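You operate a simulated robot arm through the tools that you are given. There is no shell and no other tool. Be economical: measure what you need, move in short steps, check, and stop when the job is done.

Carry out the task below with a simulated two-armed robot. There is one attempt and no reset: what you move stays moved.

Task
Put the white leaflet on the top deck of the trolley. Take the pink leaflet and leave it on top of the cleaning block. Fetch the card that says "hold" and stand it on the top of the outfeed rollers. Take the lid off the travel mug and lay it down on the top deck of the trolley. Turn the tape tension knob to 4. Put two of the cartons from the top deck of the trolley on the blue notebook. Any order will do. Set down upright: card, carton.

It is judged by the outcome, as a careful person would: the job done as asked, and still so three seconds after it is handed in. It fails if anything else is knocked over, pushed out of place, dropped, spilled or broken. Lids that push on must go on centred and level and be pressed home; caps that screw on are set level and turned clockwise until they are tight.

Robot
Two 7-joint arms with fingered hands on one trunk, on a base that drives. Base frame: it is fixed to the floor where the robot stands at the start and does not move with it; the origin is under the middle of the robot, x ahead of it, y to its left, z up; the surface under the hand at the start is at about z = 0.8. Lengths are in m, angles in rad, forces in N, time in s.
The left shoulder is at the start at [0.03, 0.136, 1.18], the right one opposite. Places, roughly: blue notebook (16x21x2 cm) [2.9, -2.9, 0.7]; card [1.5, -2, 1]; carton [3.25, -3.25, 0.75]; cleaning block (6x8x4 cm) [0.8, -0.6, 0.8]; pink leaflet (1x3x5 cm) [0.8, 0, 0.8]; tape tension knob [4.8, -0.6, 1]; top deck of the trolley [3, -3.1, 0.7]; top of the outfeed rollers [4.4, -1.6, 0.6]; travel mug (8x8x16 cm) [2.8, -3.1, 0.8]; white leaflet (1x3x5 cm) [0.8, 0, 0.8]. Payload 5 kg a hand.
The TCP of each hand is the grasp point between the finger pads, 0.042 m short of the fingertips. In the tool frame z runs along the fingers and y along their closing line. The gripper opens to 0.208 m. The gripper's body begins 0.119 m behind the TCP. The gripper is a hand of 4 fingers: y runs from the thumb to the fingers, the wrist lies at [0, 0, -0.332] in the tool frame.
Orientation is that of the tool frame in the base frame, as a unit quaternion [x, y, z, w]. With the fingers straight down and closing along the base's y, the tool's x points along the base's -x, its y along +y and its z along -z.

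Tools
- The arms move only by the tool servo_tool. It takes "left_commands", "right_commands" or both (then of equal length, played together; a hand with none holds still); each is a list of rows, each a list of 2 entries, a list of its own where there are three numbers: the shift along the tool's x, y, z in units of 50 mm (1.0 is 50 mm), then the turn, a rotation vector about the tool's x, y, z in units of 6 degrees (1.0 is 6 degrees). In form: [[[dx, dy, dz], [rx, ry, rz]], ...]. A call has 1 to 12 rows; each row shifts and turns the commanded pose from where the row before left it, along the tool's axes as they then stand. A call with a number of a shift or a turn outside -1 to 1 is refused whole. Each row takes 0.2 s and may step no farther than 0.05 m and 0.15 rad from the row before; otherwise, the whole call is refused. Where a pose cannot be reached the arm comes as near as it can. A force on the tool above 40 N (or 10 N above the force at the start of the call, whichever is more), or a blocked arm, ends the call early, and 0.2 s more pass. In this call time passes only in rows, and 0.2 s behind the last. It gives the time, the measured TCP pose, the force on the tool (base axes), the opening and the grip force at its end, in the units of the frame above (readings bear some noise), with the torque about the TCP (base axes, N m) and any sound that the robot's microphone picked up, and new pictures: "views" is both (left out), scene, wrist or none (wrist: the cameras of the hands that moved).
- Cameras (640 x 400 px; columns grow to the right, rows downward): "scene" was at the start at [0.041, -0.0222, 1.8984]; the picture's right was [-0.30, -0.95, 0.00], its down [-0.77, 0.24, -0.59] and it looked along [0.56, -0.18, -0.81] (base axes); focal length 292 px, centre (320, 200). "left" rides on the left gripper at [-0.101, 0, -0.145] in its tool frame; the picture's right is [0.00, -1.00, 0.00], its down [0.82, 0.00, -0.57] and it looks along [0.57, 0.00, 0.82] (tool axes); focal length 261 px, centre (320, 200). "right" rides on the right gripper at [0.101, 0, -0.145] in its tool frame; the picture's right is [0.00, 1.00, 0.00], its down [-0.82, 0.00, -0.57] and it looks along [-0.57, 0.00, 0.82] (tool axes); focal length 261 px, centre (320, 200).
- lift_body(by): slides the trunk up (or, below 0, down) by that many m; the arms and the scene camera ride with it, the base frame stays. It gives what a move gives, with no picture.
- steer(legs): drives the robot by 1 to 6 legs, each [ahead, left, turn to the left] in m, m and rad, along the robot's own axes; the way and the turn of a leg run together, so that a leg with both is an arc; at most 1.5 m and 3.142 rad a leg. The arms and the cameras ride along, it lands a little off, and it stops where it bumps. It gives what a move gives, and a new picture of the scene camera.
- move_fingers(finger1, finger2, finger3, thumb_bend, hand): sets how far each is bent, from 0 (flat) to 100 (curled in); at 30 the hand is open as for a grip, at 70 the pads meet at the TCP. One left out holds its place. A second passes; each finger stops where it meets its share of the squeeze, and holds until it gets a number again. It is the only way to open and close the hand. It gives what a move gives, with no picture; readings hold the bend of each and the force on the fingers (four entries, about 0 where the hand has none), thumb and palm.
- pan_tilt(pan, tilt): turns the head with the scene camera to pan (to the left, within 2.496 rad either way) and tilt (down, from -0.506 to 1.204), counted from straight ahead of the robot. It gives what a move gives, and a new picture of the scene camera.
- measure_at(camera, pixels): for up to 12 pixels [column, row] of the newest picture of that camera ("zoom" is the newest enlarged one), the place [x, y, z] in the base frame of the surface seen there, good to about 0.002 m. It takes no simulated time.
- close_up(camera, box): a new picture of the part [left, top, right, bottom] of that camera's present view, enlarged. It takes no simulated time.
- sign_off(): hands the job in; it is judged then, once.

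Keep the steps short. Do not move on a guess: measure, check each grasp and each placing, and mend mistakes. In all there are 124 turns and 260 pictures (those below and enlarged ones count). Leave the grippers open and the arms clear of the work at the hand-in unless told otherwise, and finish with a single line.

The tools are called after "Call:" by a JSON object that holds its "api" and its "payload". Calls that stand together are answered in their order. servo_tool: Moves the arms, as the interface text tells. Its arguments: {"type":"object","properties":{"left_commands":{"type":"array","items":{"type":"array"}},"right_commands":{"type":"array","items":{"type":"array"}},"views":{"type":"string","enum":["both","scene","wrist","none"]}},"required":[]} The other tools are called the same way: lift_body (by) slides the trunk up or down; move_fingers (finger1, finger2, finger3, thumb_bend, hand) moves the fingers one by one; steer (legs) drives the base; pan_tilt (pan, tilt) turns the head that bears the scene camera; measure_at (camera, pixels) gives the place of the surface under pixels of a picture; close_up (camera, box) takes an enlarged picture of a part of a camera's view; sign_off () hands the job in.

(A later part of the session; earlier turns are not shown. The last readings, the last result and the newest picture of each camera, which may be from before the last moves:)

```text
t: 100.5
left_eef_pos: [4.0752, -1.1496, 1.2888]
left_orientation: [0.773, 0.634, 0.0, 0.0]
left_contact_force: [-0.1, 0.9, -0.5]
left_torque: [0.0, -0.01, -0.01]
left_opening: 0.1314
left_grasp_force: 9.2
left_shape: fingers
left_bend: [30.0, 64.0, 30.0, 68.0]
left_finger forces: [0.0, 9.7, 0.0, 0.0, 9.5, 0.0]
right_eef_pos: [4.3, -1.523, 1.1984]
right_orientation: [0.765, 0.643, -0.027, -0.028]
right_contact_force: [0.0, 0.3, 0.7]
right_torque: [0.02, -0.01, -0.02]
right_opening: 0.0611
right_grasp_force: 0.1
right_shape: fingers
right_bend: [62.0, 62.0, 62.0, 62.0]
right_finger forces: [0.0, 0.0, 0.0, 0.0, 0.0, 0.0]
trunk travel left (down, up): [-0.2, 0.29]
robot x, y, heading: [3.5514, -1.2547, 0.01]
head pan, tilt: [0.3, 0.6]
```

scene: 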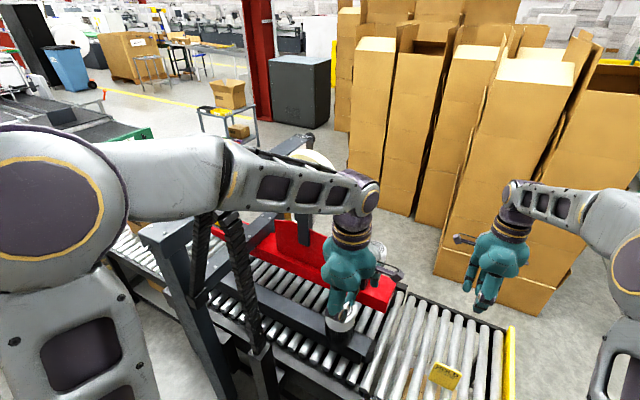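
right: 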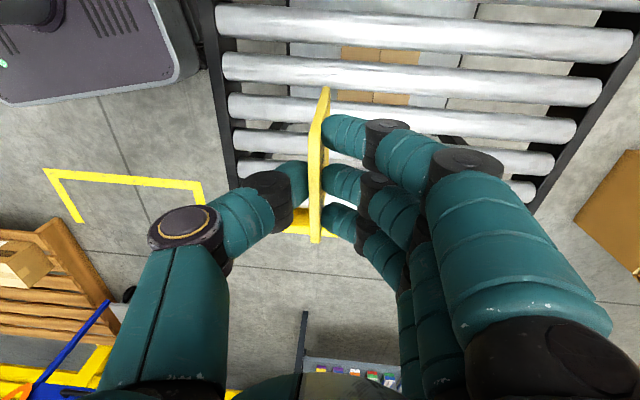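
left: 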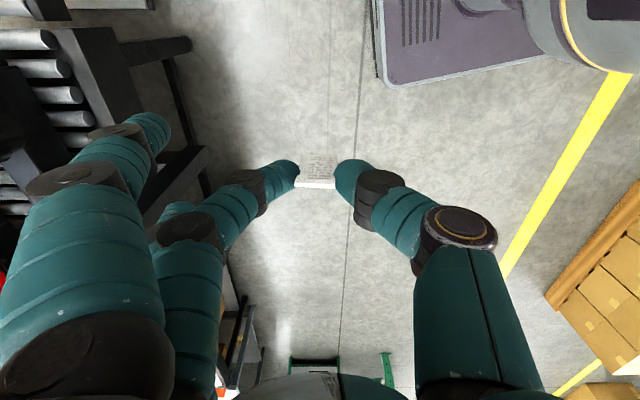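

The card stays standing. I'll back off to see the tape machine and find the tension knob near (4.8, -0.6, 1.0).

Call:
{"api": "steer", "payload": {"legs": [[-0.6, 0, 0], [0, 0.5, 0]]}}

Call:
{"api": "pan_tilt", "payload": {"pan": -0.05, "tilt": 0.5}}

```text
t: 106.5
left_eef_pos: [3.465, -0.6539, 1.2876]
left_orientation: [0.771, 0.637, -0.001, 0.001]
left_contact_force: [-0.1, 0.0, 0.0]
left_torque: [-0.05, 0.01, 0.0]
left_opening: 0.1317
left_grasp_force: 9.7
left_shape: fingers
left_bend: [30.0, 64.0, 30.0, 68.0]
left_finger forces: [0.1, 9.7, 0.0, 0.1, 9.7, 0.0]
right_eef_pos: [3.6945, -1.0245, 1.1988]
right_orientation: [0.762, 0.647, -0.027, -0.028]
right_contact_force: [-0.1, 0.8, -1.2]
right_torque: [-0.07, 0.0, 0.03]
right_opening: 0.0615
right_grasp_force: 0.1
right_shape: fingers
right_bend: [62.0, 62.0, 62.0, 62.0]
right_finger forces: [0.0, 0.1, 0.0, 0.0, 0.0, 0.1]
trunk travel left (down, up): [-0.2, 0.29]
robot x, y, heading: [2.9416, -0.764, 0.022]
head pan, tilt: [0.3, 0.6]
```

scene: 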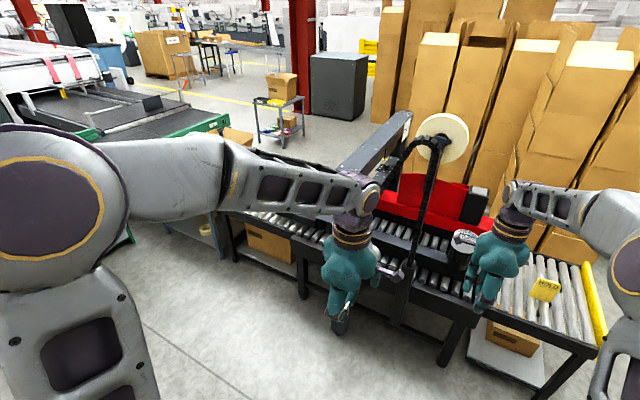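

```text
t: 107.3
left_eef_pos: [3.4662, -0.6546, 1.2888]
left_orientation: [0.771, 0.637, -0.001, 0.001]
left_contact_force: [-0.1, -0.3, 0.3]
left_torque: [0.04, 0.0, -0.04]
left_opening: 0.1314
left_grasp_force: 9.3
left_shape: fingers
left_bend: [30.0, 64.0, 30.0, 68.0]
left_finger forces: [0.0, 9.6, 0.0, 0.1, 9.6, 0.1]
right_eef_pos: [3.6937, -1.0254, 1.1999]
right_orientation: [0.762, 0.647, -0.027, -0.029]
right_contact_force: [-0.2, -0.2, -0.2]
right_torque: [0.02, 0.0, 0.0]
right_opening: 0.0613
right_grasp_force: 0.1
right_shape: fingers
right_bend: [62.0, 62.0, 62.0, 62.0]
right_finger forces: [0.0, 0.0, 0.0, 0.0, 0.1, 0.0]
trunk travel left (down, up): [-0.2, 0.29]
robot x, y, heading: [2.945, -0.7673, 0.017]
head pan, tilt: [-0.051, 0.499]
```

scene: 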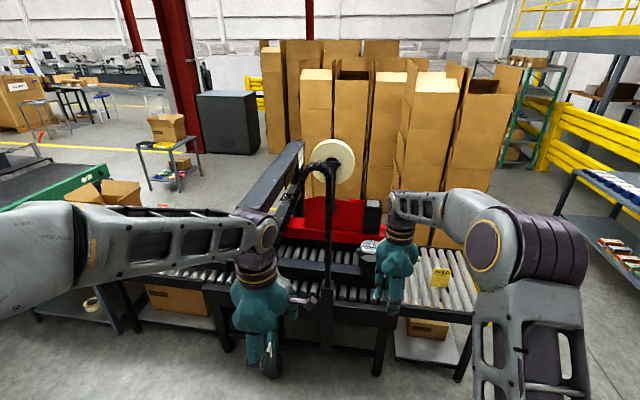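

The knob should appear near (282,187) in this view. I'll zoom there.

Call:
{"api": "close_up", "payload": {"camera": "scene", "box": [230, 130, 400, 260]}}

Call:
{"api": "measure_at", "payload": {"camera": "scene", "pixels": [[282, 187], [290, 200], [315, 215], [345, 215], [370, 210], [365, 245], [330, 155], [325, 235], [300, 160]]}}

```text
3.08 times, centred on (315, 195) of scene
```

zoom: 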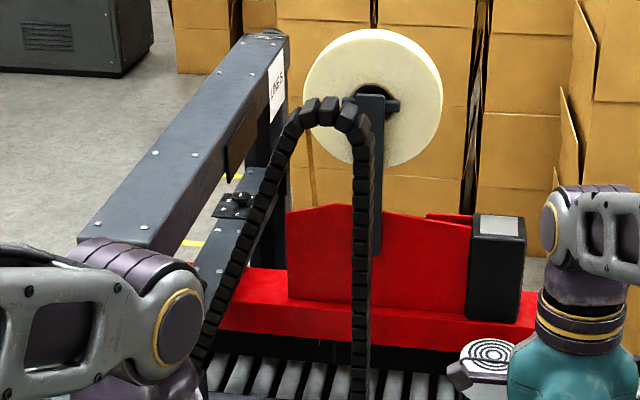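

```text
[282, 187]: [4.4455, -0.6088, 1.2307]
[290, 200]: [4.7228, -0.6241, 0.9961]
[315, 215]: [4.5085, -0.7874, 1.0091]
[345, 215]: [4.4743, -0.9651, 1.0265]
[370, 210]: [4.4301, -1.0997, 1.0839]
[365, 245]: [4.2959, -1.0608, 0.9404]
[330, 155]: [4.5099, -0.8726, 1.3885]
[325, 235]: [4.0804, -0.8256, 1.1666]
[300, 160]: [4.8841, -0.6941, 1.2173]
```

There's a small black part at scene (293,198), (4.72, -0.62, 1.0). I'll zoom in tightly on it.

Call:
{"api": "close_up", "payload": {"camera": "scene", "box": [275, 180, 320, 215]}}

Call:
{"api": "measure_at", "payload": {"camera": "zoom", "pixels": [[240, 180], [290, 210], [290, 170], [240, 250], [200, 300], [330, 170], [260, 215], [310, 120]]}}

```text
11.43 times, centred on (298, 198) of scene
```

zoom: 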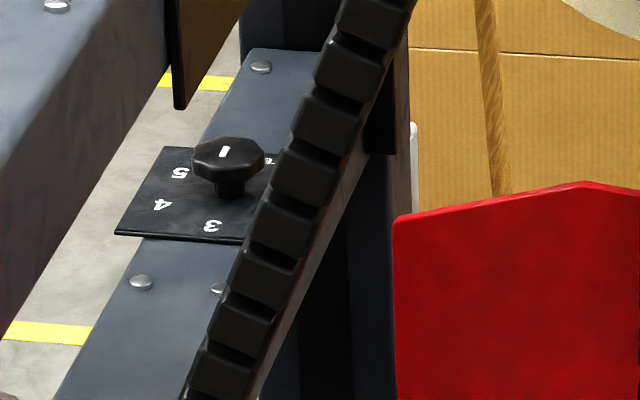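

```text
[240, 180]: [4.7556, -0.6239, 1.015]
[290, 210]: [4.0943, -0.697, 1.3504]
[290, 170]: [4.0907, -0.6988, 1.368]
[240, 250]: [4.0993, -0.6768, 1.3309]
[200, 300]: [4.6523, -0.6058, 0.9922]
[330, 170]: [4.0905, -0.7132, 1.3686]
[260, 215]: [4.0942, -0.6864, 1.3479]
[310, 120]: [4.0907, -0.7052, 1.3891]
```

The knob sits on a plate on a lower beam, with an upper beam and a cable chain nearby. I'll map the beams to find clear access.

Call:
{"api": "close_up", "payload": {"camera": "scene", "box": [230, 130, 400, 260]}}

Call:
{"api": "measure_at", "payload": {"camera": "zoom", "pixels": [[85, 235], [160, 245], [150, 150], [250, 45], [215, 145], [235, 120], [180, 240], [205, 260], [240, 175], [275, 170], [280, 90], [230, 190]]}}

```text
3.08 times, centred on (315, 195) of scene
```

zoom: 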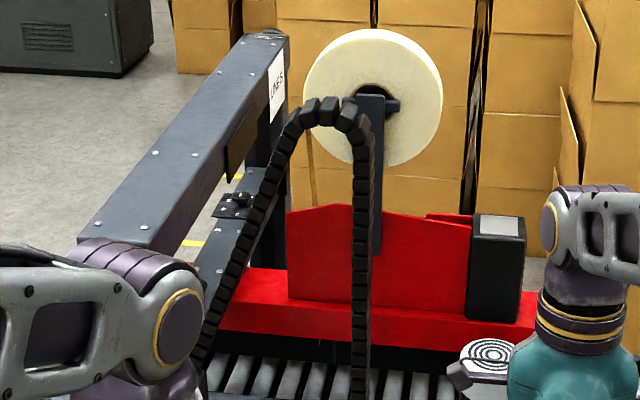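

```text
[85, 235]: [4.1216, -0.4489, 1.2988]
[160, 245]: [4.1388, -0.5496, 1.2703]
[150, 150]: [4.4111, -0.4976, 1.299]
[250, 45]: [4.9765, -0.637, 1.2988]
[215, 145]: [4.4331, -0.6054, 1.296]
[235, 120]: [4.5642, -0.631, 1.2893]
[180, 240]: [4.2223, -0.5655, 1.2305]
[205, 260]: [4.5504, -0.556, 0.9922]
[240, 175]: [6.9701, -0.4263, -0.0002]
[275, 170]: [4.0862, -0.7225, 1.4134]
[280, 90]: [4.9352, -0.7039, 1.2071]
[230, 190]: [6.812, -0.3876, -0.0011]
```

The upper beam lies right above the knob and the dial reads from the far side (+x), so I need to go around the machine. I'll survey the routes on both sides.

Call:
{"api": "pan_tilt", "payload": {"pan": 0.75, "tilt": 0.35}}

Call:
{"api": "measure_at", "payload": {"camera": "scene", "pixels": [[320, 200], [400, 200], [450, 230], [500, 230], [550, 200], [600, 200], [420, 260], [350, 280]]}}

Call:
{"api": "pan_tilt", "payload": {"pan": -0.35, "tilt": 0.35}}

Call:
{"api": "measure_at", "payload": {"camera": "scene", "pixels": [[150, 200], [200, 200], [250, 210], [300, 200], [330, 180], [380, 150], [360, 200], [400, 220], [420, 180], [450, 250], [80, 100], [280, 100]]}}

```text
t: 108.4
left_eef_pos: [3.4655, -0.6526, 1.2885]
left_orientation: [0.771, 0.637, -0.001, 0.0]
left_contact_force: [0.1, -0.4, -0.2]
left_torque: [0.0, 0.0, 0.0]
left_opening: 0.1315
left_grasp_force: 9.2
left_shape: fingers
left_bend: [30.0, 64.0, 30.0, 68.0]
left_finger forces: [0.0, 9.5, 0.0, 0.0, 9.6, 0.1]
right_eef_pos: [3.6934, -1.0243, 1.1989]
right_orientation: [0.761, 0.647, -0.028, -0.029]
right_contact_force: [-0.7, -0.7, 0.0]
right_torque: [0.02, 0.01, -0.03]
right_opening: 0.0612
right_grasp_force: 0.1
right_shape: fingers
right_bend: [62.0, 62.0, 62.0, 62.0]
right_finger forces: [0.0, 0.0, 0.0, 0.0, 0.0, 0.0]
trunk travel left (down, up): [-0.2, 0.29]
robot x, y, heading: [2.9396, -0.7695, 0.019]
head pan, tilt: [0.75, 0.351]
```

scene: 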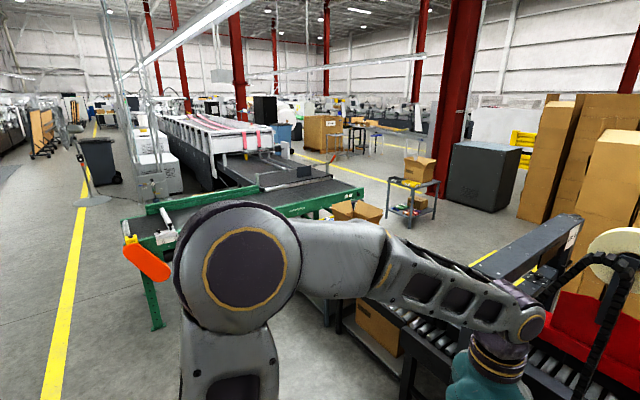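

```text
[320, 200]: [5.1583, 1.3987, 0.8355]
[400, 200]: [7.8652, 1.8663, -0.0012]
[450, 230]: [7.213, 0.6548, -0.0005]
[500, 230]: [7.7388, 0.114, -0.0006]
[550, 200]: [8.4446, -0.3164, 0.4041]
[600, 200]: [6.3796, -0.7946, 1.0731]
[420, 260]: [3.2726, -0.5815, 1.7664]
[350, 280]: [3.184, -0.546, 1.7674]
```

```text
t: 109.8
left_eef_pos: [3.4662, -0.6542, 1.2877]
left_orientation: [0.77, 0.638, 0.0, 0.0]
left_contact_force: [0.5, 0.1, -0.9]
left_torque: [0.03, -0.02, 0.01]
left_opening: 0.1317
left_grasp_force: 9.3
left_shape: fingers
left_bend: [30.0, 64.0, 30.0, 68.0]
left_finger forces: [0.0, 9.6, 0.0, 0.0, 9.6, 0.0]
right_eef_pos: [3.6944, -1.024, 1.1986]
right_orientation: [0.761, 0.647, -0.027, -0.029]
right_contact_force: [-0.8, 0.3, -0.9]
right_torque: [-0.01, 0.04, 0.0]
right_opening: 0.0615
right_grasp_force: 0.0
right_shape: fingers
right_bend: [62.0, 62.0, 62.0, 62.0]
right_finger forces: [0.0, 0.0, 0.0, 0.0, 0.1, 0.0]
trunk travel left (down, up): [-0.2, 0.29]
robot x, y, heading: [2.9419, -0.7614, 0.016]
head pan, tilt: [-0.351, 0.351]
```

scene: 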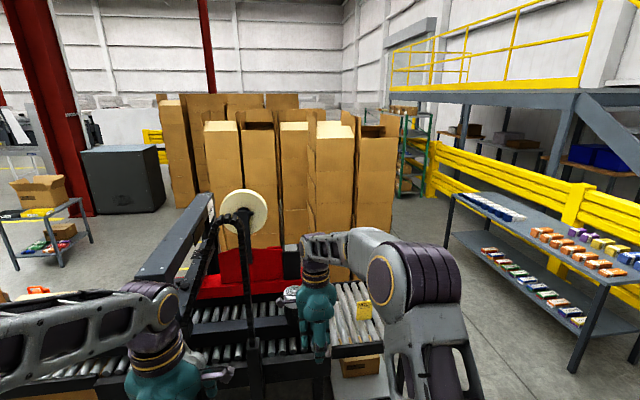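

```text
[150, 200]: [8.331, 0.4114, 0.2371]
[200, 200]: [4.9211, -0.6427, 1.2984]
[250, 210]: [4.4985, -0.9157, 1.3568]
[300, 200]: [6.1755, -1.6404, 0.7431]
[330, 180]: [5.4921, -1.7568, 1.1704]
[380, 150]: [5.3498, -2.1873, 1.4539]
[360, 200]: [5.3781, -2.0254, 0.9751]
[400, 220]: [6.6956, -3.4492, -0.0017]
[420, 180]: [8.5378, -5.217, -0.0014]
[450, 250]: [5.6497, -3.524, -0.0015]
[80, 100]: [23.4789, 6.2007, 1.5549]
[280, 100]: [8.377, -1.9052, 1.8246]
```

Boxes are tight near the outfeed end. I'll check the infeed end: drive left 1.2 m and look there, then look down at my own base for its size.

Call:
{"api": "steer", "payload": {"legs": [[0, 1.2, 0]]}}

Call:
{"api": "pan_tilt", "payload": {"pan": 0.25, "tilt": 0.45}}

Call:
{"api": "pan_tilt", "payload": {"pan": 0.0, "tilt": 1.2}}

```text
t: 115.8
left_eef_pos: [3.4436, 0.5377, 1.2884]
left_orientation: [0.771, 0.637, -0.001, 0.001]
left_contact_force: [0.6, 0.0, -0.7]
left_torque: [-0.03, 0.0, 0.01]
left_opening: 0.1314
left_grasp_force: 10.1
left_shape: fingers
left_bend: [30.0, 64.0, 30.0, 68.0]
left_finger forces: [0.1, 9.6, 0.0, 0.1, 9.5, 0.0]
right_eef_pos: [3.671, 0.1689, 1.1978]
right_orientation: [0.762, 0.647, -0.027, -0.029]
right_contact_force: [-0.2, 0.2, 0.4]
right_torque: [-0.05, 0.02, -0.01]
right_opening: 0.0615
right_grasp_force: 0.0
right_shape: fingers
right_bend: [62.0, 62.0, 62.0, 62.0]
right_finger forces: [0.0, 0.1, 0.1, 0.0, 0.0, 0.1]
trunk travel left (down, up): [-0.2, 0.29]
robot x, y, heading: [2.9223, 0.4293, 0.018]
head pan, tilt: [-0.351, 0.351]
```

scene: 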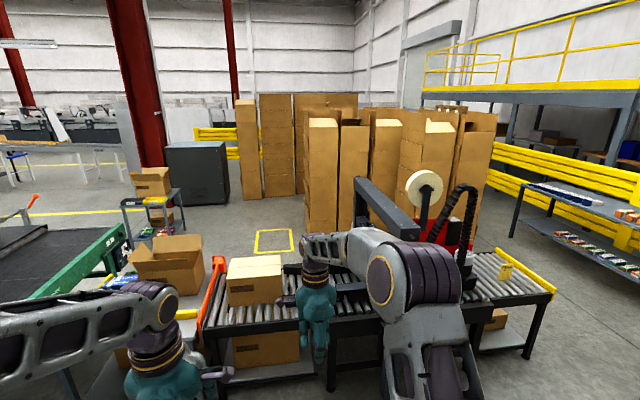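

```text
t: 116.8
left_eef_pos: [3.4433, 0.5381, 1.2882]
left_orientation: [0.77, 0.638, -0.001, 0.0]
left_contact_force: [-0.8, 0.4, 0.0]
left_torque: [0.02, 0.01, 0.04]
left_opening: 0.1316
left_grasp_force: 9.7
left_shape: fingers
left_bend: [30.0, 64.0, 30.0, 68.0]
left_finger forces: [0.1, 9.6, 0.1, 0.0, 9.6, 0.1]
right_eef_pos: [3.6701, 0.1686, 1.1985]
right_orientation: [0.762, 0.646, -0.027, -0.028]
right_contact_force: [0.9, 0.3, 0.7]
right_torque: [0.01, -0.05, 0.0]
right_opening: 0.0612
right_grasp_force: 0.0
right_shape: fingers
right_bend: [62.0, 62.0, 62.0, 62.0]
right_finger forces: [0.1, 0.0, 0.0, 0.0, 0.0, 0.0]
trunk travel left (down, up): [-0.2, 0.29]
robot x, y, heading: [2.9206, 0.4299, 0.015]
head pan, tilt: [0.25, 0.45]
```

scene: 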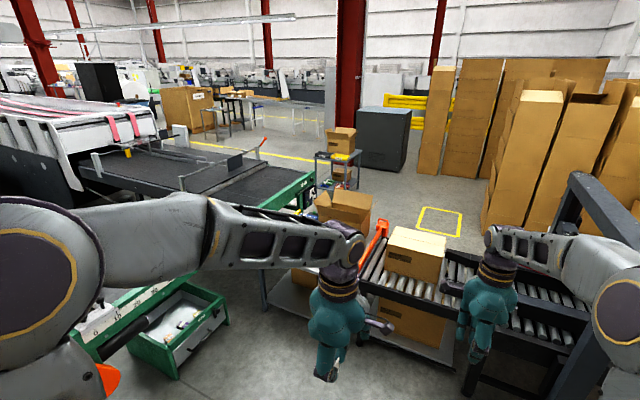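

```text
t: 117.9
left_eef_pos: [3.4426, 0.5385, 1.2881]
left_orientation: [0.772, 0.636, 0.0, 0.001]
left_contact_force: [0.1, -0.1, 0.0]
left_torque: [-0.02, 0.0, -0.01]
left_opening: 0.1314
left_grasp_force: 9.7
left_shape: fingers
left_bend: [30.0, 64.0, 30.0, 68.0]
left_finger forces: [0.0, 9.6, 0.1, 0.0, 9.6, 0.0]
right_eef_pos: [3.6708, 0.1677, 1.1986]
right_orientation: [0.762, 0.646, -0.027, -0.029]
right_contact_force: [0.5, -0.4, -0.4]
right_torque: [-0.01, 0.03, 0.01]
right_opening: 0.0613
right_grasp_force: 0.1
right_shape: fingers
right_bend: [62.0, 62.0, 62.0, 62.0]
right_finger forces: [0.0, 0.0, 0.1, 0.0, 0.0, 0.1]
trunk travel left (down, up): [-0.2, 0.29]
robot x, y, heading: [2.9195, 0.428, 0.022]
head pan, tilt: [0.0, 1.201]
```

scene: 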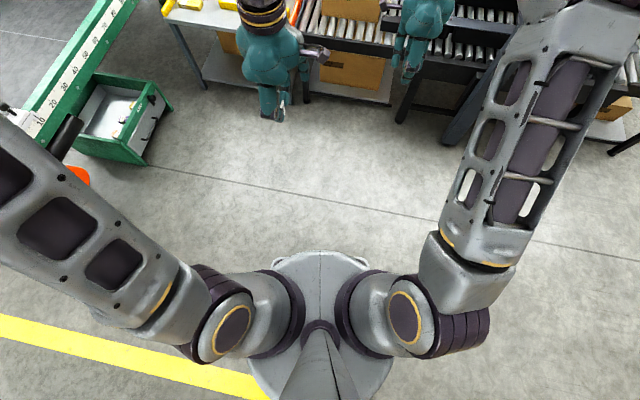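

There's a floor-marked spot on the far side, which is the operator's place. I'll measure my base width now and then the gap between outfeed and cartons.

Call:
{"api": "measure_at", "payload": {"camera": "scene", "pixels": [[276, 262], [368, 262], [320, 253], [255, 375], [388, 380], [284, 256], [360, 258]]}}

Call:
{"api": "steer", "payload": {"legs": [[0, -1.4, 0], [0, -1.1, -0.02]]}}

Call:
{"api": "pan_tilt", "payload": {"pan": 0.1, "tilt": 0.45}}

```text
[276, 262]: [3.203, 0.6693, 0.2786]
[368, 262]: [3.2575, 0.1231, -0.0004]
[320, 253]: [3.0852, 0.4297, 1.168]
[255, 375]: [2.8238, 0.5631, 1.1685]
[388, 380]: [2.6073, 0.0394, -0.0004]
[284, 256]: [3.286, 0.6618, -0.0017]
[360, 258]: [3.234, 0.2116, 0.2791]
```

```text
t: 128.9
left_eef_pos: [3.4926, -1.7887, 1.289]
left_orientation: [0.781, 0.624, 0.0, -0.001]
left_contact_force: [0.8, -3.2, 0.1]
left_torque: [0.49, 0.06, -0.05]
left_opening: 0.1318
left_grasp_force: 9.5
left_shape: fingers
left_bend: [30.0, 64.0, 30.0, 68.0]
left_finger forces: [0.0, 9.6, 0.1, 0.0, 9.5, 0.1]
right_eef_pos: [3.7075, -2.1622, 1.1969]
right_orientation: [0.772, 0.634, -0.025, -0.031]
right_contact_force: [1.8, -3.2, -2.2]
right_torque: [0.52, 0.06, -0.03]
right_opening: 0.0614
right_grasp_force: 0.1
right_shape: fingers
right_bend: [62.0, 62.0, 62.0, 62.0]
right_finger forces: [0.1, 0.0, 0.1, 0.1, 0.1, 0.0]
trunk travel left (down, up): [-0.2, 0.29]
robot x, y, heading: [2.9629, -1.8712, -0.016]
head pan, tilt: [0.0, 1.201]
stopped in leg 2: the robot was blocked; the commanded pose is now the measured one
```

scene: 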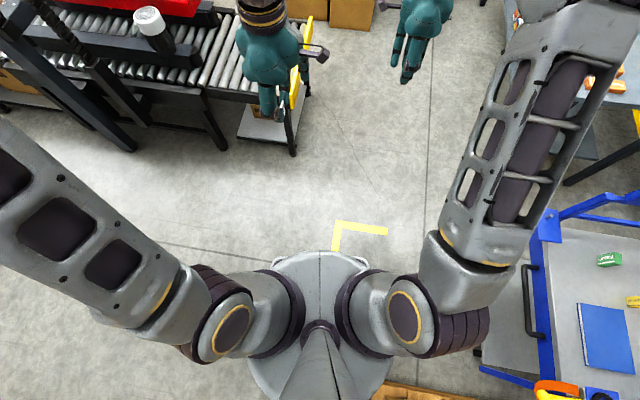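

```text
t: 130.0
left_eef_pos: [3.4923, -1.7812, 1.2885]
left_orientation: [0.781, 0.625, -0.001, 0.0]
left_contact_force: [0.2, 0.1, -0.3]
left_torque: [0.03, 0.04, 0.01]
left_opening: 0.1316
left_grasp_force: 10.0
left_shape: fingers
left_bend: [30.0, 64.0, 30.0, 68.0]
left_finger forces: [0.1, 9.6, 0.1, 0.0, 9.6, 0.1]
right_eef_pos: [3.7084, -2.156, 1.1987]
right_orientation: [0.772, 0.635, -0.026, -0.03]
right_contact_force: [-0.3, -1.2, 0.1]
right_torque: [0.02, 0.07, 0.0]
right_opening: 0.0616
right_grasp_force: 0.1
right_shape: fingers
right_bend: [62.0, 62.0, 62.0, 62.0]
right_finger forces: [0.1, 0.1, 0.0, 0.0, 0.0, 0.1]
trunk travel left (down, up): [-0.2, 0.29]
robot x, y, heading: [2.9654, -1.876, -0.011]
head pan, tilt: [0.099, 0.45]
```

scene: 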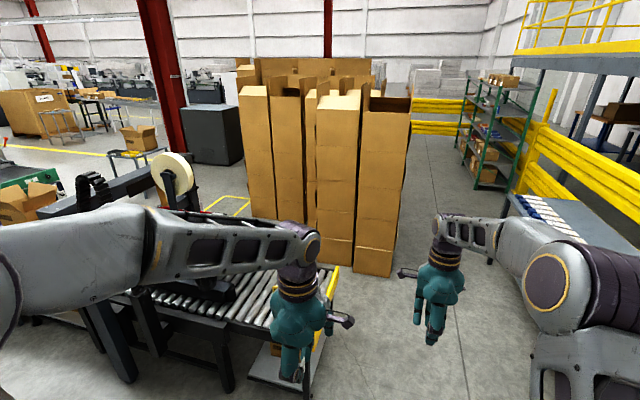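

My base is about 0.48 m wide. It touched the pallet and stopped. I'll measure the carton stack's corners and the outfeed corner for the gap, and check the pallet.

Call:
{"api": "measure_at", "payload": {"camera": "scene", "pixels": [[357, 266], [390, 270], [320, 258], [318, 150], [360, 130], [408, 130], [335, 268], [322, 345], [275, 190], [235, 205], [243, 215], [220, 198]]}}

Call:
{"api": "pan_tilt", "payload": {"pan": -1.3, "tilt": 0.9}}

```text
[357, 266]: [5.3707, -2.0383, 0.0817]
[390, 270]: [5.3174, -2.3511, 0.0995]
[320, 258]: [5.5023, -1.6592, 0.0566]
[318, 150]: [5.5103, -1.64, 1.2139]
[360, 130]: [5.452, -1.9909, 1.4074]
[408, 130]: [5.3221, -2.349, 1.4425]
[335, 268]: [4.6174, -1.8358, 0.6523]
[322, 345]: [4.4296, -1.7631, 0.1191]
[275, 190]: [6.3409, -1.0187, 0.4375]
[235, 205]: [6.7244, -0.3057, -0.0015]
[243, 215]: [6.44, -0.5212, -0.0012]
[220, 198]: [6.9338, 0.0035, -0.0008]
```

```text
t: 131.5
left_eef_pos: [3.4908, -1.7806, 1.2884]
left_orientation: [0.781, 0.624, 0.0, 0.001]
left_contact_force: [-0.2, -0.1, -0.6]
left_torque: [0.03, -0.02, -0.02]
left_opening: 0.1313
left_grasp_force: 9.9
left_shape: fingers
left_bend: [30.0, 64.0, 30.0, 68.0]
left_finger forces: [0.0, 9.7, 0.0, 0.0, 9.6, 0.0]
right_eef_pos: [3.7078, -2.155, 1.1996]
right_orientation: [0.771, 0.636, -0.025, -0.029]
right_contact_force: [0.4, 0.4, 0.2]
right_torque: [0.02, 0.0, -0.01]
right_opening: 0.0615
right_grasp_force: 0.1
right_shape: fingers
right_bend: [62.0, 62.0, 62.0, 62.0]
right_finger forces: [0.0, 0.0, 0.1, 0.0, 0.0, 0.0]
trunk travel left (down, up): [-0.2, 0.29]
robot x, y, heading: [2.9664, -1.8764, -0.015]
head pan, tilt: [-1.3, 0.901]
```

scene: 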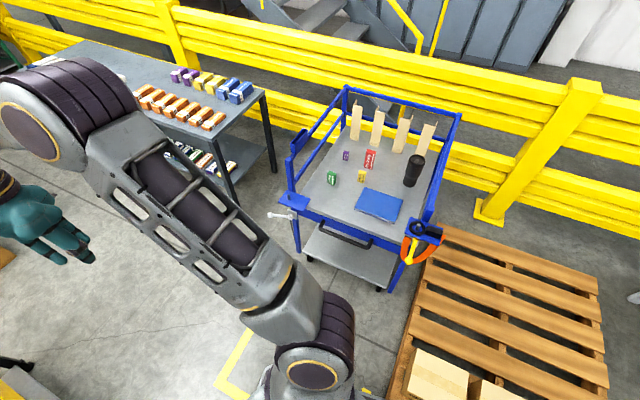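

The trolley is right here and the pallet looks undisturbed, so I'll do the trolley jobs first and the knob last. Zooming in on the deck.

Call:
{"api": "close_up", "payload": {"camera": "scene", "box": [280, 80, 470, 260]}}

Call:
{"api": "measure_at", "payload": {"camera": "zoom", "pixels": [[175, 240], [300, 180], [300, 240], [275, 330], [350, 310], [445, 200], [440, 250], [100, 290], [480, 340], [60, 250], [225, 30], [600, 80]]}}

```text
2.22 times, centred on (375, 170) of scene
```

zoom: 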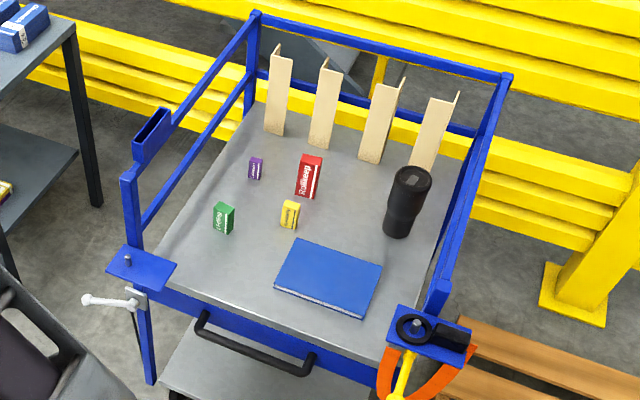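

```text
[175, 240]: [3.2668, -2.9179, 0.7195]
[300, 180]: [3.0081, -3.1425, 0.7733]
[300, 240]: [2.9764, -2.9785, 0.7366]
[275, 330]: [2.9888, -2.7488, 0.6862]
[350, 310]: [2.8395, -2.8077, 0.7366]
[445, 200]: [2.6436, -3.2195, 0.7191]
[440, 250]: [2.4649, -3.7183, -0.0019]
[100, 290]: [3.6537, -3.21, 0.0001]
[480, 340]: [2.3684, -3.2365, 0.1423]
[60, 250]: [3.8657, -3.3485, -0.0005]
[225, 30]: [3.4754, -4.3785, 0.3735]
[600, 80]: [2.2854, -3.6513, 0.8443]
```

The deck is at z 0.719 and open at the front. I'll measure the pallet edge and the cartons to choose a stance.

Call:
{"api": "measure_at", "payload": {"camera": "scene", "pixels": [[440, 232], [425, 275], [412, 320], [400, 360], [392, 395], [345, 245], [325, 200], [380, 250], [300, 130], [405, 255], [410, 232]]}}

Call:
{"api": "close_up", "payload": {"camera": "scene", "box": [325, 100, 445, 230]}}

Call:
{"api": "measure_at", "payload": {"camera": "zoom", "pixels": [[102, 138], [90, 145], [222, 170], [240, 150], [40, 248], [45, 262], [180, 250], [178, 265], [470, 190], [465, 140], [440, 150], [440, 265]]}}

```text
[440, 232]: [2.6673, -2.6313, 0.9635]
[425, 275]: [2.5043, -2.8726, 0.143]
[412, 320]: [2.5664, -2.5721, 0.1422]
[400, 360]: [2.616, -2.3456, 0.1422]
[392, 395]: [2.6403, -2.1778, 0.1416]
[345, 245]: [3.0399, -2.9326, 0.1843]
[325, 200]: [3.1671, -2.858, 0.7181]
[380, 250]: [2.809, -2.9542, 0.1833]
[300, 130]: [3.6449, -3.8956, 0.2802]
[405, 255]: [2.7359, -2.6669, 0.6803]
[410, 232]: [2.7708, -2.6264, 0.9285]
```

```text
3.08 times, centred on (385, 165) of scene
```

zoom: 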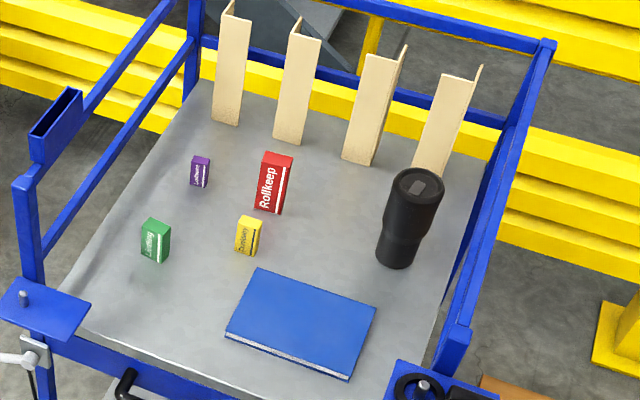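

```text
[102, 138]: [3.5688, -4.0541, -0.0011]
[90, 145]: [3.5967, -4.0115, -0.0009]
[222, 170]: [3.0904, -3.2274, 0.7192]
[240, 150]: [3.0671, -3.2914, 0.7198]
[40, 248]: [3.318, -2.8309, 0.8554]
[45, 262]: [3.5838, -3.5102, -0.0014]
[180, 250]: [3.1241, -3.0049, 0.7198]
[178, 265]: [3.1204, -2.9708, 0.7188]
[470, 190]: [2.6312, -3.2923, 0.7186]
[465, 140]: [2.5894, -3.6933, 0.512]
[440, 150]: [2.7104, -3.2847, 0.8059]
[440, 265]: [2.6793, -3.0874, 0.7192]
```

I'll choose a stance facing the trolley at about (2.98, -2.2). I'll back off from the pallet, turn right 90° in place and look.

Call:
{"api": "steer", "payload": {"legs": [[0.02, 0.15, 0], [0, 0, -1.556]]}}

Call:
{"api": "pan_tilt", "payload": {"pan": 0.0, "tilt": 0.8}}

```text
t: 136.7
left_eef_pos: [3.0875, -2.2504, 1.2887]
left_orientation: [0.994, -0.105, -0.001, 0.0]
left_contact_force: [-1.3, -0.2, -0.3]
left_torque: [-0.05, -0.06, 0.01]
left_opening: 0.1313
left_grasp_force: 9.0
left_shape: fingers
left_bend: [30.0, 64.0, 30.0, 68.0]
left_finger forces: [0.0, 9.1, 0.1, 0.0, 9.1, 0.0]
right_eef_pos: [2.7153, -2.4701, 1.1995]
right_orientation: [0.995, -0.091, 0.003, -0.039]
right_contact_force: [-0.2, -0.2, 0.4]
right_torque: [0.0, -0.02, 0.0]
right_opening: 0.0614
right_grasp_force: 0.1
right_shape: fingers
right_bend: [62.0, 62.0, 62.0, 62.0]
right_finger forces: [0.0, 0.1, 0.0, 0.1, 0.0, 0.0]
trunk travel left (down, up): [-0.2, 0.29]
robot x, y, heading: [2.9899, -1.7268, -1.576]
head pan, tilt: [-1.3, 0.901]
```

scene: 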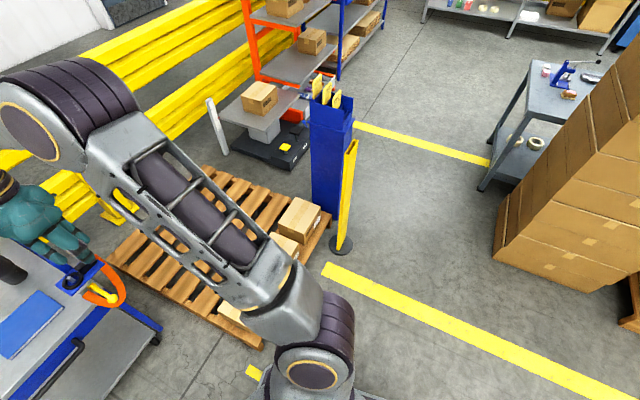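

```text
t: 138.2
left_eef_pos: [3.0875, -2.2512, 1.2885]
left_orientation: [0.994, -0.106, -0.001, 0.0]
left_contact_force: [1.2, 0.7, -0.5]
left_torque: [0.0, 0.03, -0.03]
left_opening: 0.1311
left_grasp_force: 9.2
left_shape: fingers
left_bend: [30.0, 64.0, 30.0, 68.0]
left_finger forces: [0.0, 9.1, 0.1, 0.1, 9.1, 0.0]
right_eef_pos: [2.7152, -2.4701, 1.1996]
right_orientation: [0.995, -0.09, 0.002, -0.039]
right_contact_force: [0.2, 0.5, 0.4]
right_torque: [0.03, -0.02, 0.01]
right_opening: 0.0613
right_grasp_force: 0.0
right_shape: fingers
right_bend: [62.0, 62.0, 62.0, 62.0]
right_finger forces: [0.1, 0.0, 0.1, 0.0, 0.1, 0.0]
trunk travel left (down, up): [-0.2, 0.29]
robot x, y, heading: [2.9883, -1.7261, -1.579]
head pan, tilt: [0.0, 0.799]
```

scene: 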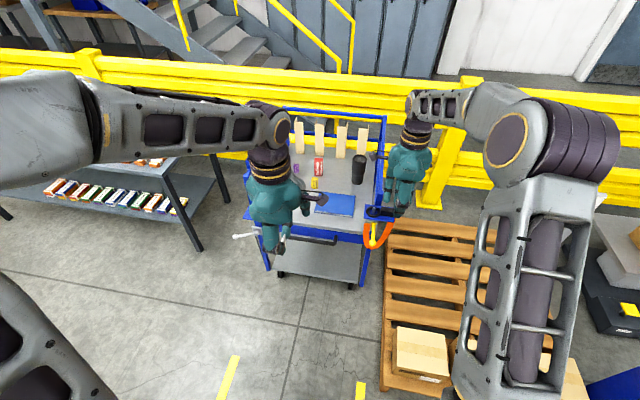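

I'm facing the trolley. I'll raise the right hand 10 cm to clear the rails and drive ahead 0.45 m.

Call:
{"api": "servo_tool", "payload": {"right_commands": [[[0, -0.08, -1], [0, 0, 0]], [[0, -0.08, -0.9], [-0.75, 0, 0]]], "views": "none"}}

Call:
{"api": "steer", "payload": {"legs": [[0.45, 0, 0]]}}

Call:
{"api": "pan_tilt", "payload": {"pan": 0.0, "tilt": 0.9}}

Call:
{"api": "close_up", "payload": {"camera": "left", "box": [0, 0, 640, 400]}}

```text
refused: row 1 steps farther than a row can; nothing moved
```

```text
t: 140.9
left_eef_pos: [3.0848, -2.7045, 1.2893]
left_orientation: [0.994, -0.105, 0.0, -0.001]
left_contact_force: [0.4, -1.2, 0.4]
left_torque: [0.09, 0.05, -0.02]
left_opening: 0.1313
left_grasp_force: 9.0
left_shape: fingers
left_bend: [30.0, 64.0, 30.0, 68.0]
left_finger forces: [0.0, 9.1, 0.0, 0.1, 9.1, 0.0]
right_eef_pos: [2.7134, -2.924, 1.1982]
right_orientation: [0.995, -0.09, 0.002, -0.041]
right_contact_force: [-0.2, -0.8, -0.3]
right_torque: [0.08, -0.02, 0.03]
right_opening: 0.0613
right_grasp_force: 0.1
right_shape: fingers
right_bend: [62.0, 62.0, 62.0, 62.0]
right_finger forces: [0.0, 0.0, 0.1, 0.0, 0.0, 0.0]
trunk travel left (down, up): [-0.2, 0.29]
robot x, y, heading: [2.9878, -2.1776, -1.576]
head pan, tilt: [0.0, 0.799]
```

scene: 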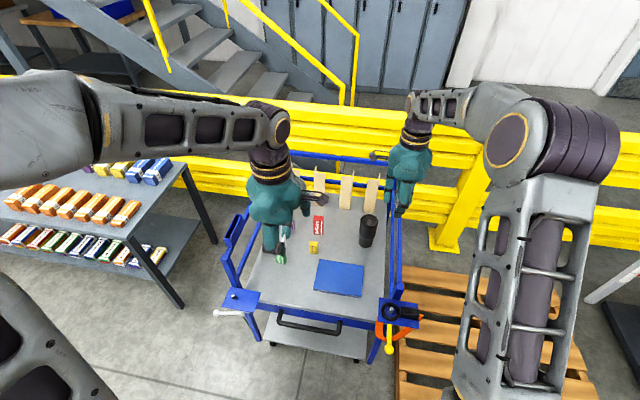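

```text
t: 141.6
left_eef_pos: [3.0855, -2.7035, 1.2883]
left_orientation: [0.994, -0.105, -0.002, -0.001]
left_contact_force: [-0.4, 0.0, -0.5]
left_torque: [0.01, 0.0, 0.02]
left_opening: 0.1315
left_grasp_force: 8.6
left_shape: fingers
left_bend: [30.0, 64.0, 30.0, 68.0]
left_finger forces: [0.0, 9.1, 0.1, 0.0, 9.1, 0.0]
right_eef_pos: [2.7134, -2.9243, 1.199]
right_orientation: [0.995, -0.09, 0.003, -0.039]
right_contact_force: [0.8, 0.0, -0.7]
right_torque: [0.02, 0.02, 0.03]
right_opening: 0.0616
right_grasp_force: 0.1
right_shape: fingers
right_bend: [62.0, 62.0, 62.0, 62.0]
right_finger forces: [0.0, 0.0, 0.0, 0.0, 0.0, 0.0]
trunk travel left (down, up): [-0.2, 0.29]
robot x, y, heading: [2.9888, -2.1813, -1.567]
head pan, tilt: [0.0, 0.901]
```

scene: 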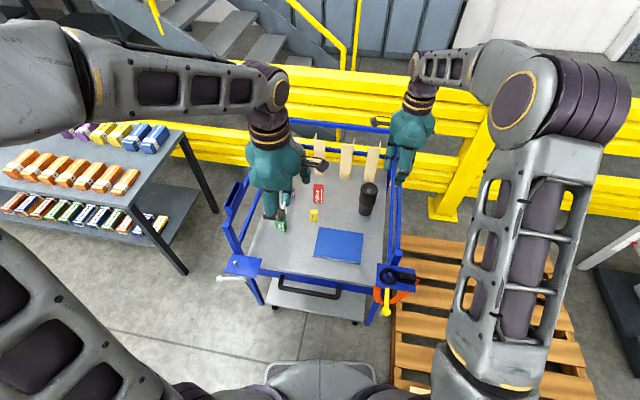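

```text
1.00 times, centred on (320, 200) of left (not enlarged: the box is as wide or as high as the picture)
```

zoom: 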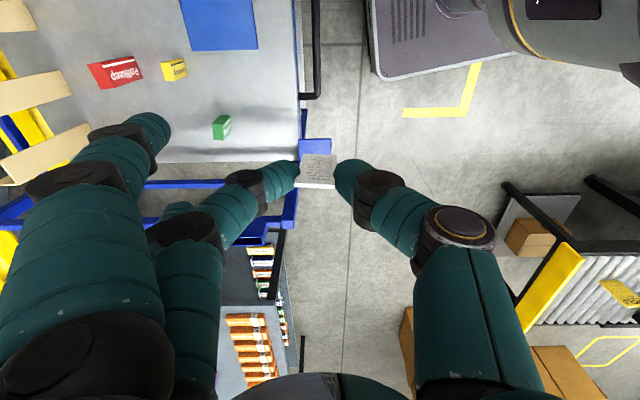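

I'll measure the deck items and the left rail from the left and scene cameras.

Call:
{"api": "measure_at", "payload": {"camera": "left", "pixels": [[222, 120], [222, 135], [174, 62], [172, 78], [115, 62], [115, 85], [220, 48], [298, 120], [296, 20], [210, 183], [315, 145], [290, 210]]}}

Call:
{"api": "close_up", "payload": {"camera": "scene", "box": [210, 120, 430, 320]}}

Call:
{"api": "measure_at", "payload": {"camera": "zoom", "pixels": [[90, 310], [115, 330], [160, 345], [105, 200], [35, 215], [450, 215], [480, 320], [455, 195], [330, 355], [170, 370], [300, 280], [300, 265]]}}

```text
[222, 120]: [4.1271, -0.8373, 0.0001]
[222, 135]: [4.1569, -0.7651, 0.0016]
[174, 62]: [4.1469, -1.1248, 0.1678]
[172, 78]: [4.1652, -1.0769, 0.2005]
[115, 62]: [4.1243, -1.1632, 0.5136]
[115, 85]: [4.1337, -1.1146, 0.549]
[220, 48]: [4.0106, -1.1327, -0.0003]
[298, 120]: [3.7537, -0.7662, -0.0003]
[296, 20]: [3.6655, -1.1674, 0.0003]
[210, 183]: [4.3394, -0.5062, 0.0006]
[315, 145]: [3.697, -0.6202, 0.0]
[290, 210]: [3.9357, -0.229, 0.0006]
```

```text
2.00 times, centred on (320, 220) of scene
```

zoom: 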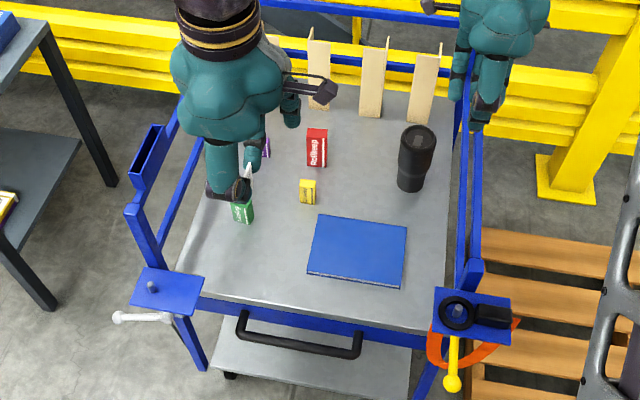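

```text
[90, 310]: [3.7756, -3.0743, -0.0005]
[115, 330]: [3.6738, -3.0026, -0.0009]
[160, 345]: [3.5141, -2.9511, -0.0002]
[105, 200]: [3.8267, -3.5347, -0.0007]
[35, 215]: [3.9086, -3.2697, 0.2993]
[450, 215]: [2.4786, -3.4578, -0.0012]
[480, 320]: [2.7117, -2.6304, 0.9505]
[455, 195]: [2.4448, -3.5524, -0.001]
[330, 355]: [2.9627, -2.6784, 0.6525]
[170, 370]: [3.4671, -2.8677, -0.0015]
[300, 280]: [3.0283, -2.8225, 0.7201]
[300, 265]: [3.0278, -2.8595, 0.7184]
```

The left picture was outdated, so I'll measure the items in this fresh zoom instead.

Call:
{"api": "measure_at", "payload": {"camera": "zoom", "pixels": [[307, 186], [307, 202], [243, 222], [317, 133], [317, 165], [335, 270], [418, 132], [412, 188], [155, 275], [140, 205], [195, 290], [200, 250]]}}

Call:
{"api": "close_up", "payload": {"camera": "scene", "box": [310, 170, 430, 290]}}

Call:
{"api": "measure_at", "payload": {"camera": "zoom", "pixels": [[20, 265], [265, 278], [250, 375], [5, 350], [30, 60], [28, 110], [300, 70], [265, 60], [335, 70], [300, 90], [265, 170], [315, 185]]}}

```text
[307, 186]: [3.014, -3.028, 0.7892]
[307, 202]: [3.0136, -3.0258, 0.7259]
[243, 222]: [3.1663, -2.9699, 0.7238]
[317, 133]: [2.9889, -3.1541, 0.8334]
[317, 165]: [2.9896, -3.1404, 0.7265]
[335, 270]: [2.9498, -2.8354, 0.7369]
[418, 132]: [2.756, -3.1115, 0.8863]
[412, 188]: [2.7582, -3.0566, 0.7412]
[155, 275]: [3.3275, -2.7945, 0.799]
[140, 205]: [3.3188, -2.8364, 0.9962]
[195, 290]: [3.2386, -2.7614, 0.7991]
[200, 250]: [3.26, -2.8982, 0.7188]
```

```text
3.33 times, centred on (370, 230) of scene
```

zoom: 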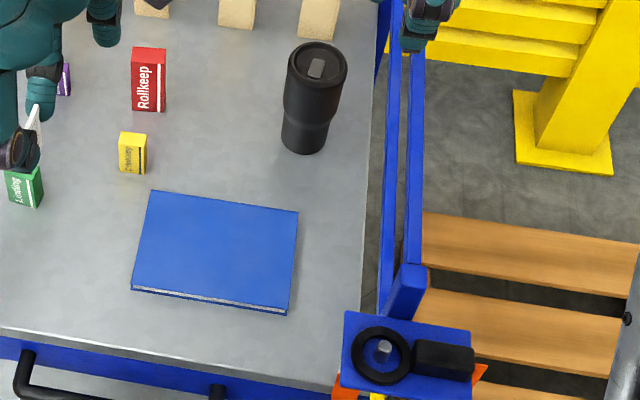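

```text
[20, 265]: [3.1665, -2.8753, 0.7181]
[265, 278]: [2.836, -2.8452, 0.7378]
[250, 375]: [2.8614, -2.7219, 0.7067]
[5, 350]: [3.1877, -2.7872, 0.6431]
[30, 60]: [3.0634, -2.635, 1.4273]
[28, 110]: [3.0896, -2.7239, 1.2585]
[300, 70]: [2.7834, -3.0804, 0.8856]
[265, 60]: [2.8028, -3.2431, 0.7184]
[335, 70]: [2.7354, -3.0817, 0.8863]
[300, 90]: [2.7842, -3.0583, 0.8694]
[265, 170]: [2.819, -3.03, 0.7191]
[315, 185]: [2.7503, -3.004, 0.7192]
```

Free deck space for the leaflet is at about (3.14, -2.80), clear of the green carton and notebook. I'll move the left hand over it and tilt 30°.

Call:
{"api": "servo_tool", "payload": {"left_commands": [[[0.43, 0.57, 0], [0, 0, 0]], [[0.43, 0.57, 0], [0, 0, 0]], [[0.43, 0.57, 0], [0, 0, 0]], [[0, 0, 0], [0, 1, 0]], [[0, 0, 0], [0, 1, 0]], [[0, 0, 0], [0, 1, 0]], [[0, 0, 0], [0, 1, 0]], [[0, 0, 0], [0, 1, 0]], [[-0.5, 0, 0.86], [0, 0, 0]], [[-0.5, 0, 0.86], [0, 0, 0]], [[-0.5, 0, 0.86], [0, 0, 0]], [[-0.5, 0, 0.86], [0, 0, 0]]], "views": "none"}}

Call:
{"api": "servo_tool", "payload": {"left_commands": [[[-0.5, 0, 0.86], [0, 0, 0]], [[-0.5, 0, 0.86], [0, 0, 0]], [[-0.5, 0, 0.86], [0, 0, 0]], [[-0.5, 0, 0.86], [0, 0, 0]]], "views": "both"}}

```text
t: 144.2
left_eef_pos: [3.1301, -2.8013, 1.0873]
left_orientation: [0.961, -0.102, 0.257, 0.027]
left_contact_force: [0.9, -0.6, -0.2]
left_torque: [0.12, -0.02, 0.05]
left_opening: 0.1311
left_grasp_force: 9.6
left_shape: fingers
left_bend: [30.0, 64.0, 30.0, 68.0]
left_finger forces: [0.1, 9.2, 0.1, 0.1, 9.3, 0.1]
right_eef_pos: [2.7136, -2.9246, 1.1987]
right_orientation: [0.995, -0.091, 0.003, -0.04]
right_contact_force: [-0.1, 0.2, 0.1]
right_torque: [0.11, -0.03, -0.01]
right_opening: 0.0614
right_grasp_force: 0.1
right_shape: fingers
right_bend: [62.0, 62.0, 62.0, 62.0]
right_finger forces: [0.0, 0.1, 0.0, 0.0, 0.0, 0.0]
trunk travel left (down, up): [-0.2, 0.29]
robot x, y, heading: [2.9859, -2.1806, -1.577]
head pan, tilt: [0.0, 0.901]
```

```text
t: 145.2
left_eef_pos: [3.1295, -2.8031, 0.8903]
left_orientation: [0.961, -0.101, 0.256, 0.027]
left_contact_force: [0.2, -1.1, 0.8]
left_torque: [0.14, -0.03, 0.07]
left_opening: 0.1311
left_grasp_force: 9.8
left_shape: fingers
left_bend: [30.0, 64.0, 30.0, 68.0]
left_finger forces: [0.0, 9.0, 0.1, 0.0, 9.1, 0.0]
right_eef_pos: [2.7137, -2.9255, 1.1982]
right_orientation: [0.995, -0.091, 0.003, -0.04]
right_contact_force: [-1.1, 0.0, -0.6]
right_torque: [0.08, -0.06, 0.02]
right_opening: 0.0616
right_grasp_force: 0.1
right_shape: fingers
right_bend: [62.0, 62.0, 62.0, 62.0]
right_finger forces: [0.1, 0.1, 0.0, 0.0, 0.0, 0.1]
trunk travel left (down, up): [-0.2, 0.29]
robot x, y, heading: [2.9896, -2.1783, -1.578]
head pan, tilt: [0.0, 0.901]
```

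scene: 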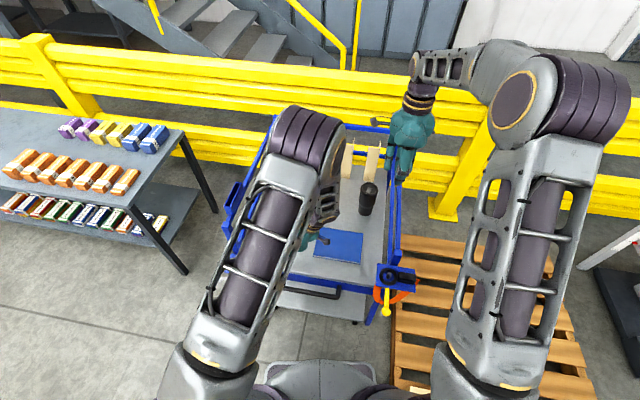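
left: 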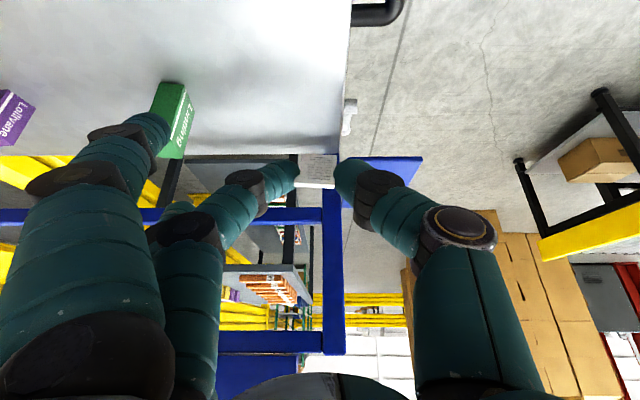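

The camera now looks along the lean. I'll measure the leaflet's end, the deck edges and the green carton.

Call:
{"api": "measure_at", "payload": {"camera": "left", "pixels": [[305, 157], [334, 157], [302, 187], [333, 187], [320, 140], [340, 100], [340, 150], [250, 150], [175, 95], [185, 150], [160, 125], [270, 165]]}}

```text
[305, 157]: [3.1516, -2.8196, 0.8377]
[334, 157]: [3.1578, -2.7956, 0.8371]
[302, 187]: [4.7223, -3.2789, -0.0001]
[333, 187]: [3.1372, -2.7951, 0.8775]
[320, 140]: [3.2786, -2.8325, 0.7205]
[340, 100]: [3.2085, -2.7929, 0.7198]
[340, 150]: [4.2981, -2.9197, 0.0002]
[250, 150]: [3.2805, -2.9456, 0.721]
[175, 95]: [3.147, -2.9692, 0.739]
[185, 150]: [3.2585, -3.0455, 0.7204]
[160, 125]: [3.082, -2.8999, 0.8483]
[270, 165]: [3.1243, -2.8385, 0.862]
```

The near outer finger would nearly touch the deck. I'll flatten the outer fingers to lift their tips and recheck.

Call:
{"api": "move_fingers", "payload": {"hand": "left", "finger1": 5, "finger3": 5}}

Call:
{"api": "servo_tool", "payload": {"left_commands": [[[0, 0.25, 0], [0, 0, 0]]], "views": "wrist"}}

```text
t: 146.2
left_eef_pos: [3.1297, -2.8012, 0.8898]
left_orientation: [0.961, -0.101, 0.256, 0.027]
left_contact_force: [-0.2, 0.1, 0.2]
left_torque: [-0.01, 0.02, -0.03]
left_opening: 0.1709
left_grasp_force: 8.6
left_shape: fingers
left_bend: [5.0, 64.0, 5.0, 68.0]
left_finger forces: [0.0, 9.1, 0.0, 0.1, 9.2, 0.0]
right_eef_pos: [2.7145, -2.9233, 1.2007]
right_orientation: [0.995, -0.091, 0.002, -0.038]
right_contact_force: [0.5, -0.1, -0.1]
right_torque: [0.0, 0.0, 0.0]
right_opening: 0.0611
right_grasp_force: 0.2
right_shape: fingers
right_bend: [62.0, 62.0, 62.0, 62.0]
right_finger forces: [0.0, 0.0, 0.1, 0.0, 0.0, 0.0]
trunk travel left (down, up): [-0.2, 0.29]
robot x, y, heading: [2.9853, -2.1781, -1.573]
head pan, tilt: [0.0, 0.901]
```

```text
t: 146.6
left_eef_pos: [3.1284, -2.8129, 0.8897]
left_orientation: [0.961, -0.101, 0.256, 0.026]
left_contact_force: [-0.3, 0.0, -1.2]
left_torque: [0.05, -0.01, -0.02]
left_opening: 0.1711
left_grasp_force: 9.2
left_shape: fingers
left_bend: [5.0, 64.0, 5.0, 68.0]
left_finger forces: [0.0, 9.1, 0.0, 0.1, 9.0, 0.0]
right_eef_pos: [2.7156, -2.9243, 1.1988]
right_orientation: [0.995, -0.091, 0.002, -0.04]
right_contact_force: [-0.5, -1.0, 0.4]
right_torque: [-0.01, -0.04, 0.01]
right_opening: 0.0614
right_grasp_force: 0.0
right_shape: fingers
right_bend: [62.0, 62.0, 62.0, 62.0]
right_finger forces: [0.1, 0.1, 0.1, 0.0, 0.0, 0.1]
trunk travel left (down, up): [-0.2, 0.29]
robot x, y, heading: [2.9883, -2.1808, -1.575]
head pan, tilt: [0.0, 0.901]
```

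left: 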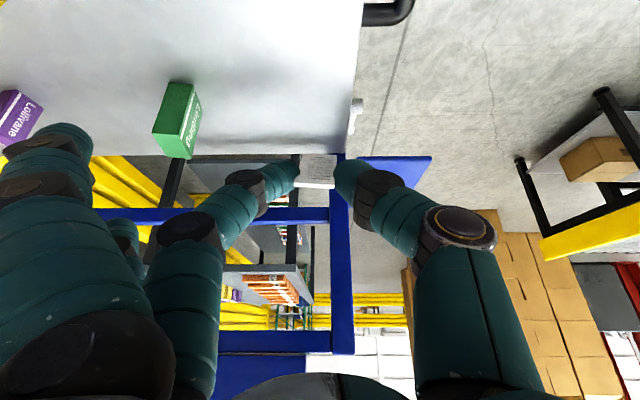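

Call:
{"api": "measure_at", "payload": {"camera": "left", "pixels": [[65, 128], [85, 140], [40, 165], [120, 230], [178, 100], [185, 150], [335, 100], [320, 158], [30, 110], [270, 170], [170, 155]]}}

```text
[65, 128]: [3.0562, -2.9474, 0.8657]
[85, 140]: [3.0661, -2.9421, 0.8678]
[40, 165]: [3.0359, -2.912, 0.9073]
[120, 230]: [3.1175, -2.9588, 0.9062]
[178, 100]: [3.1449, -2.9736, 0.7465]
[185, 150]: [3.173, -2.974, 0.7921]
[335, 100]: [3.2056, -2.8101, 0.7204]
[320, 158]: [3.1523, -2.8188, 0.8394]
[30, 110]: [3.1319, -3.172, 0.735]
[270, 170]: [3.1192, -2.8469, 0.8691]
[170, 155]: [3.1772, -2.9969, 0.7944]
```

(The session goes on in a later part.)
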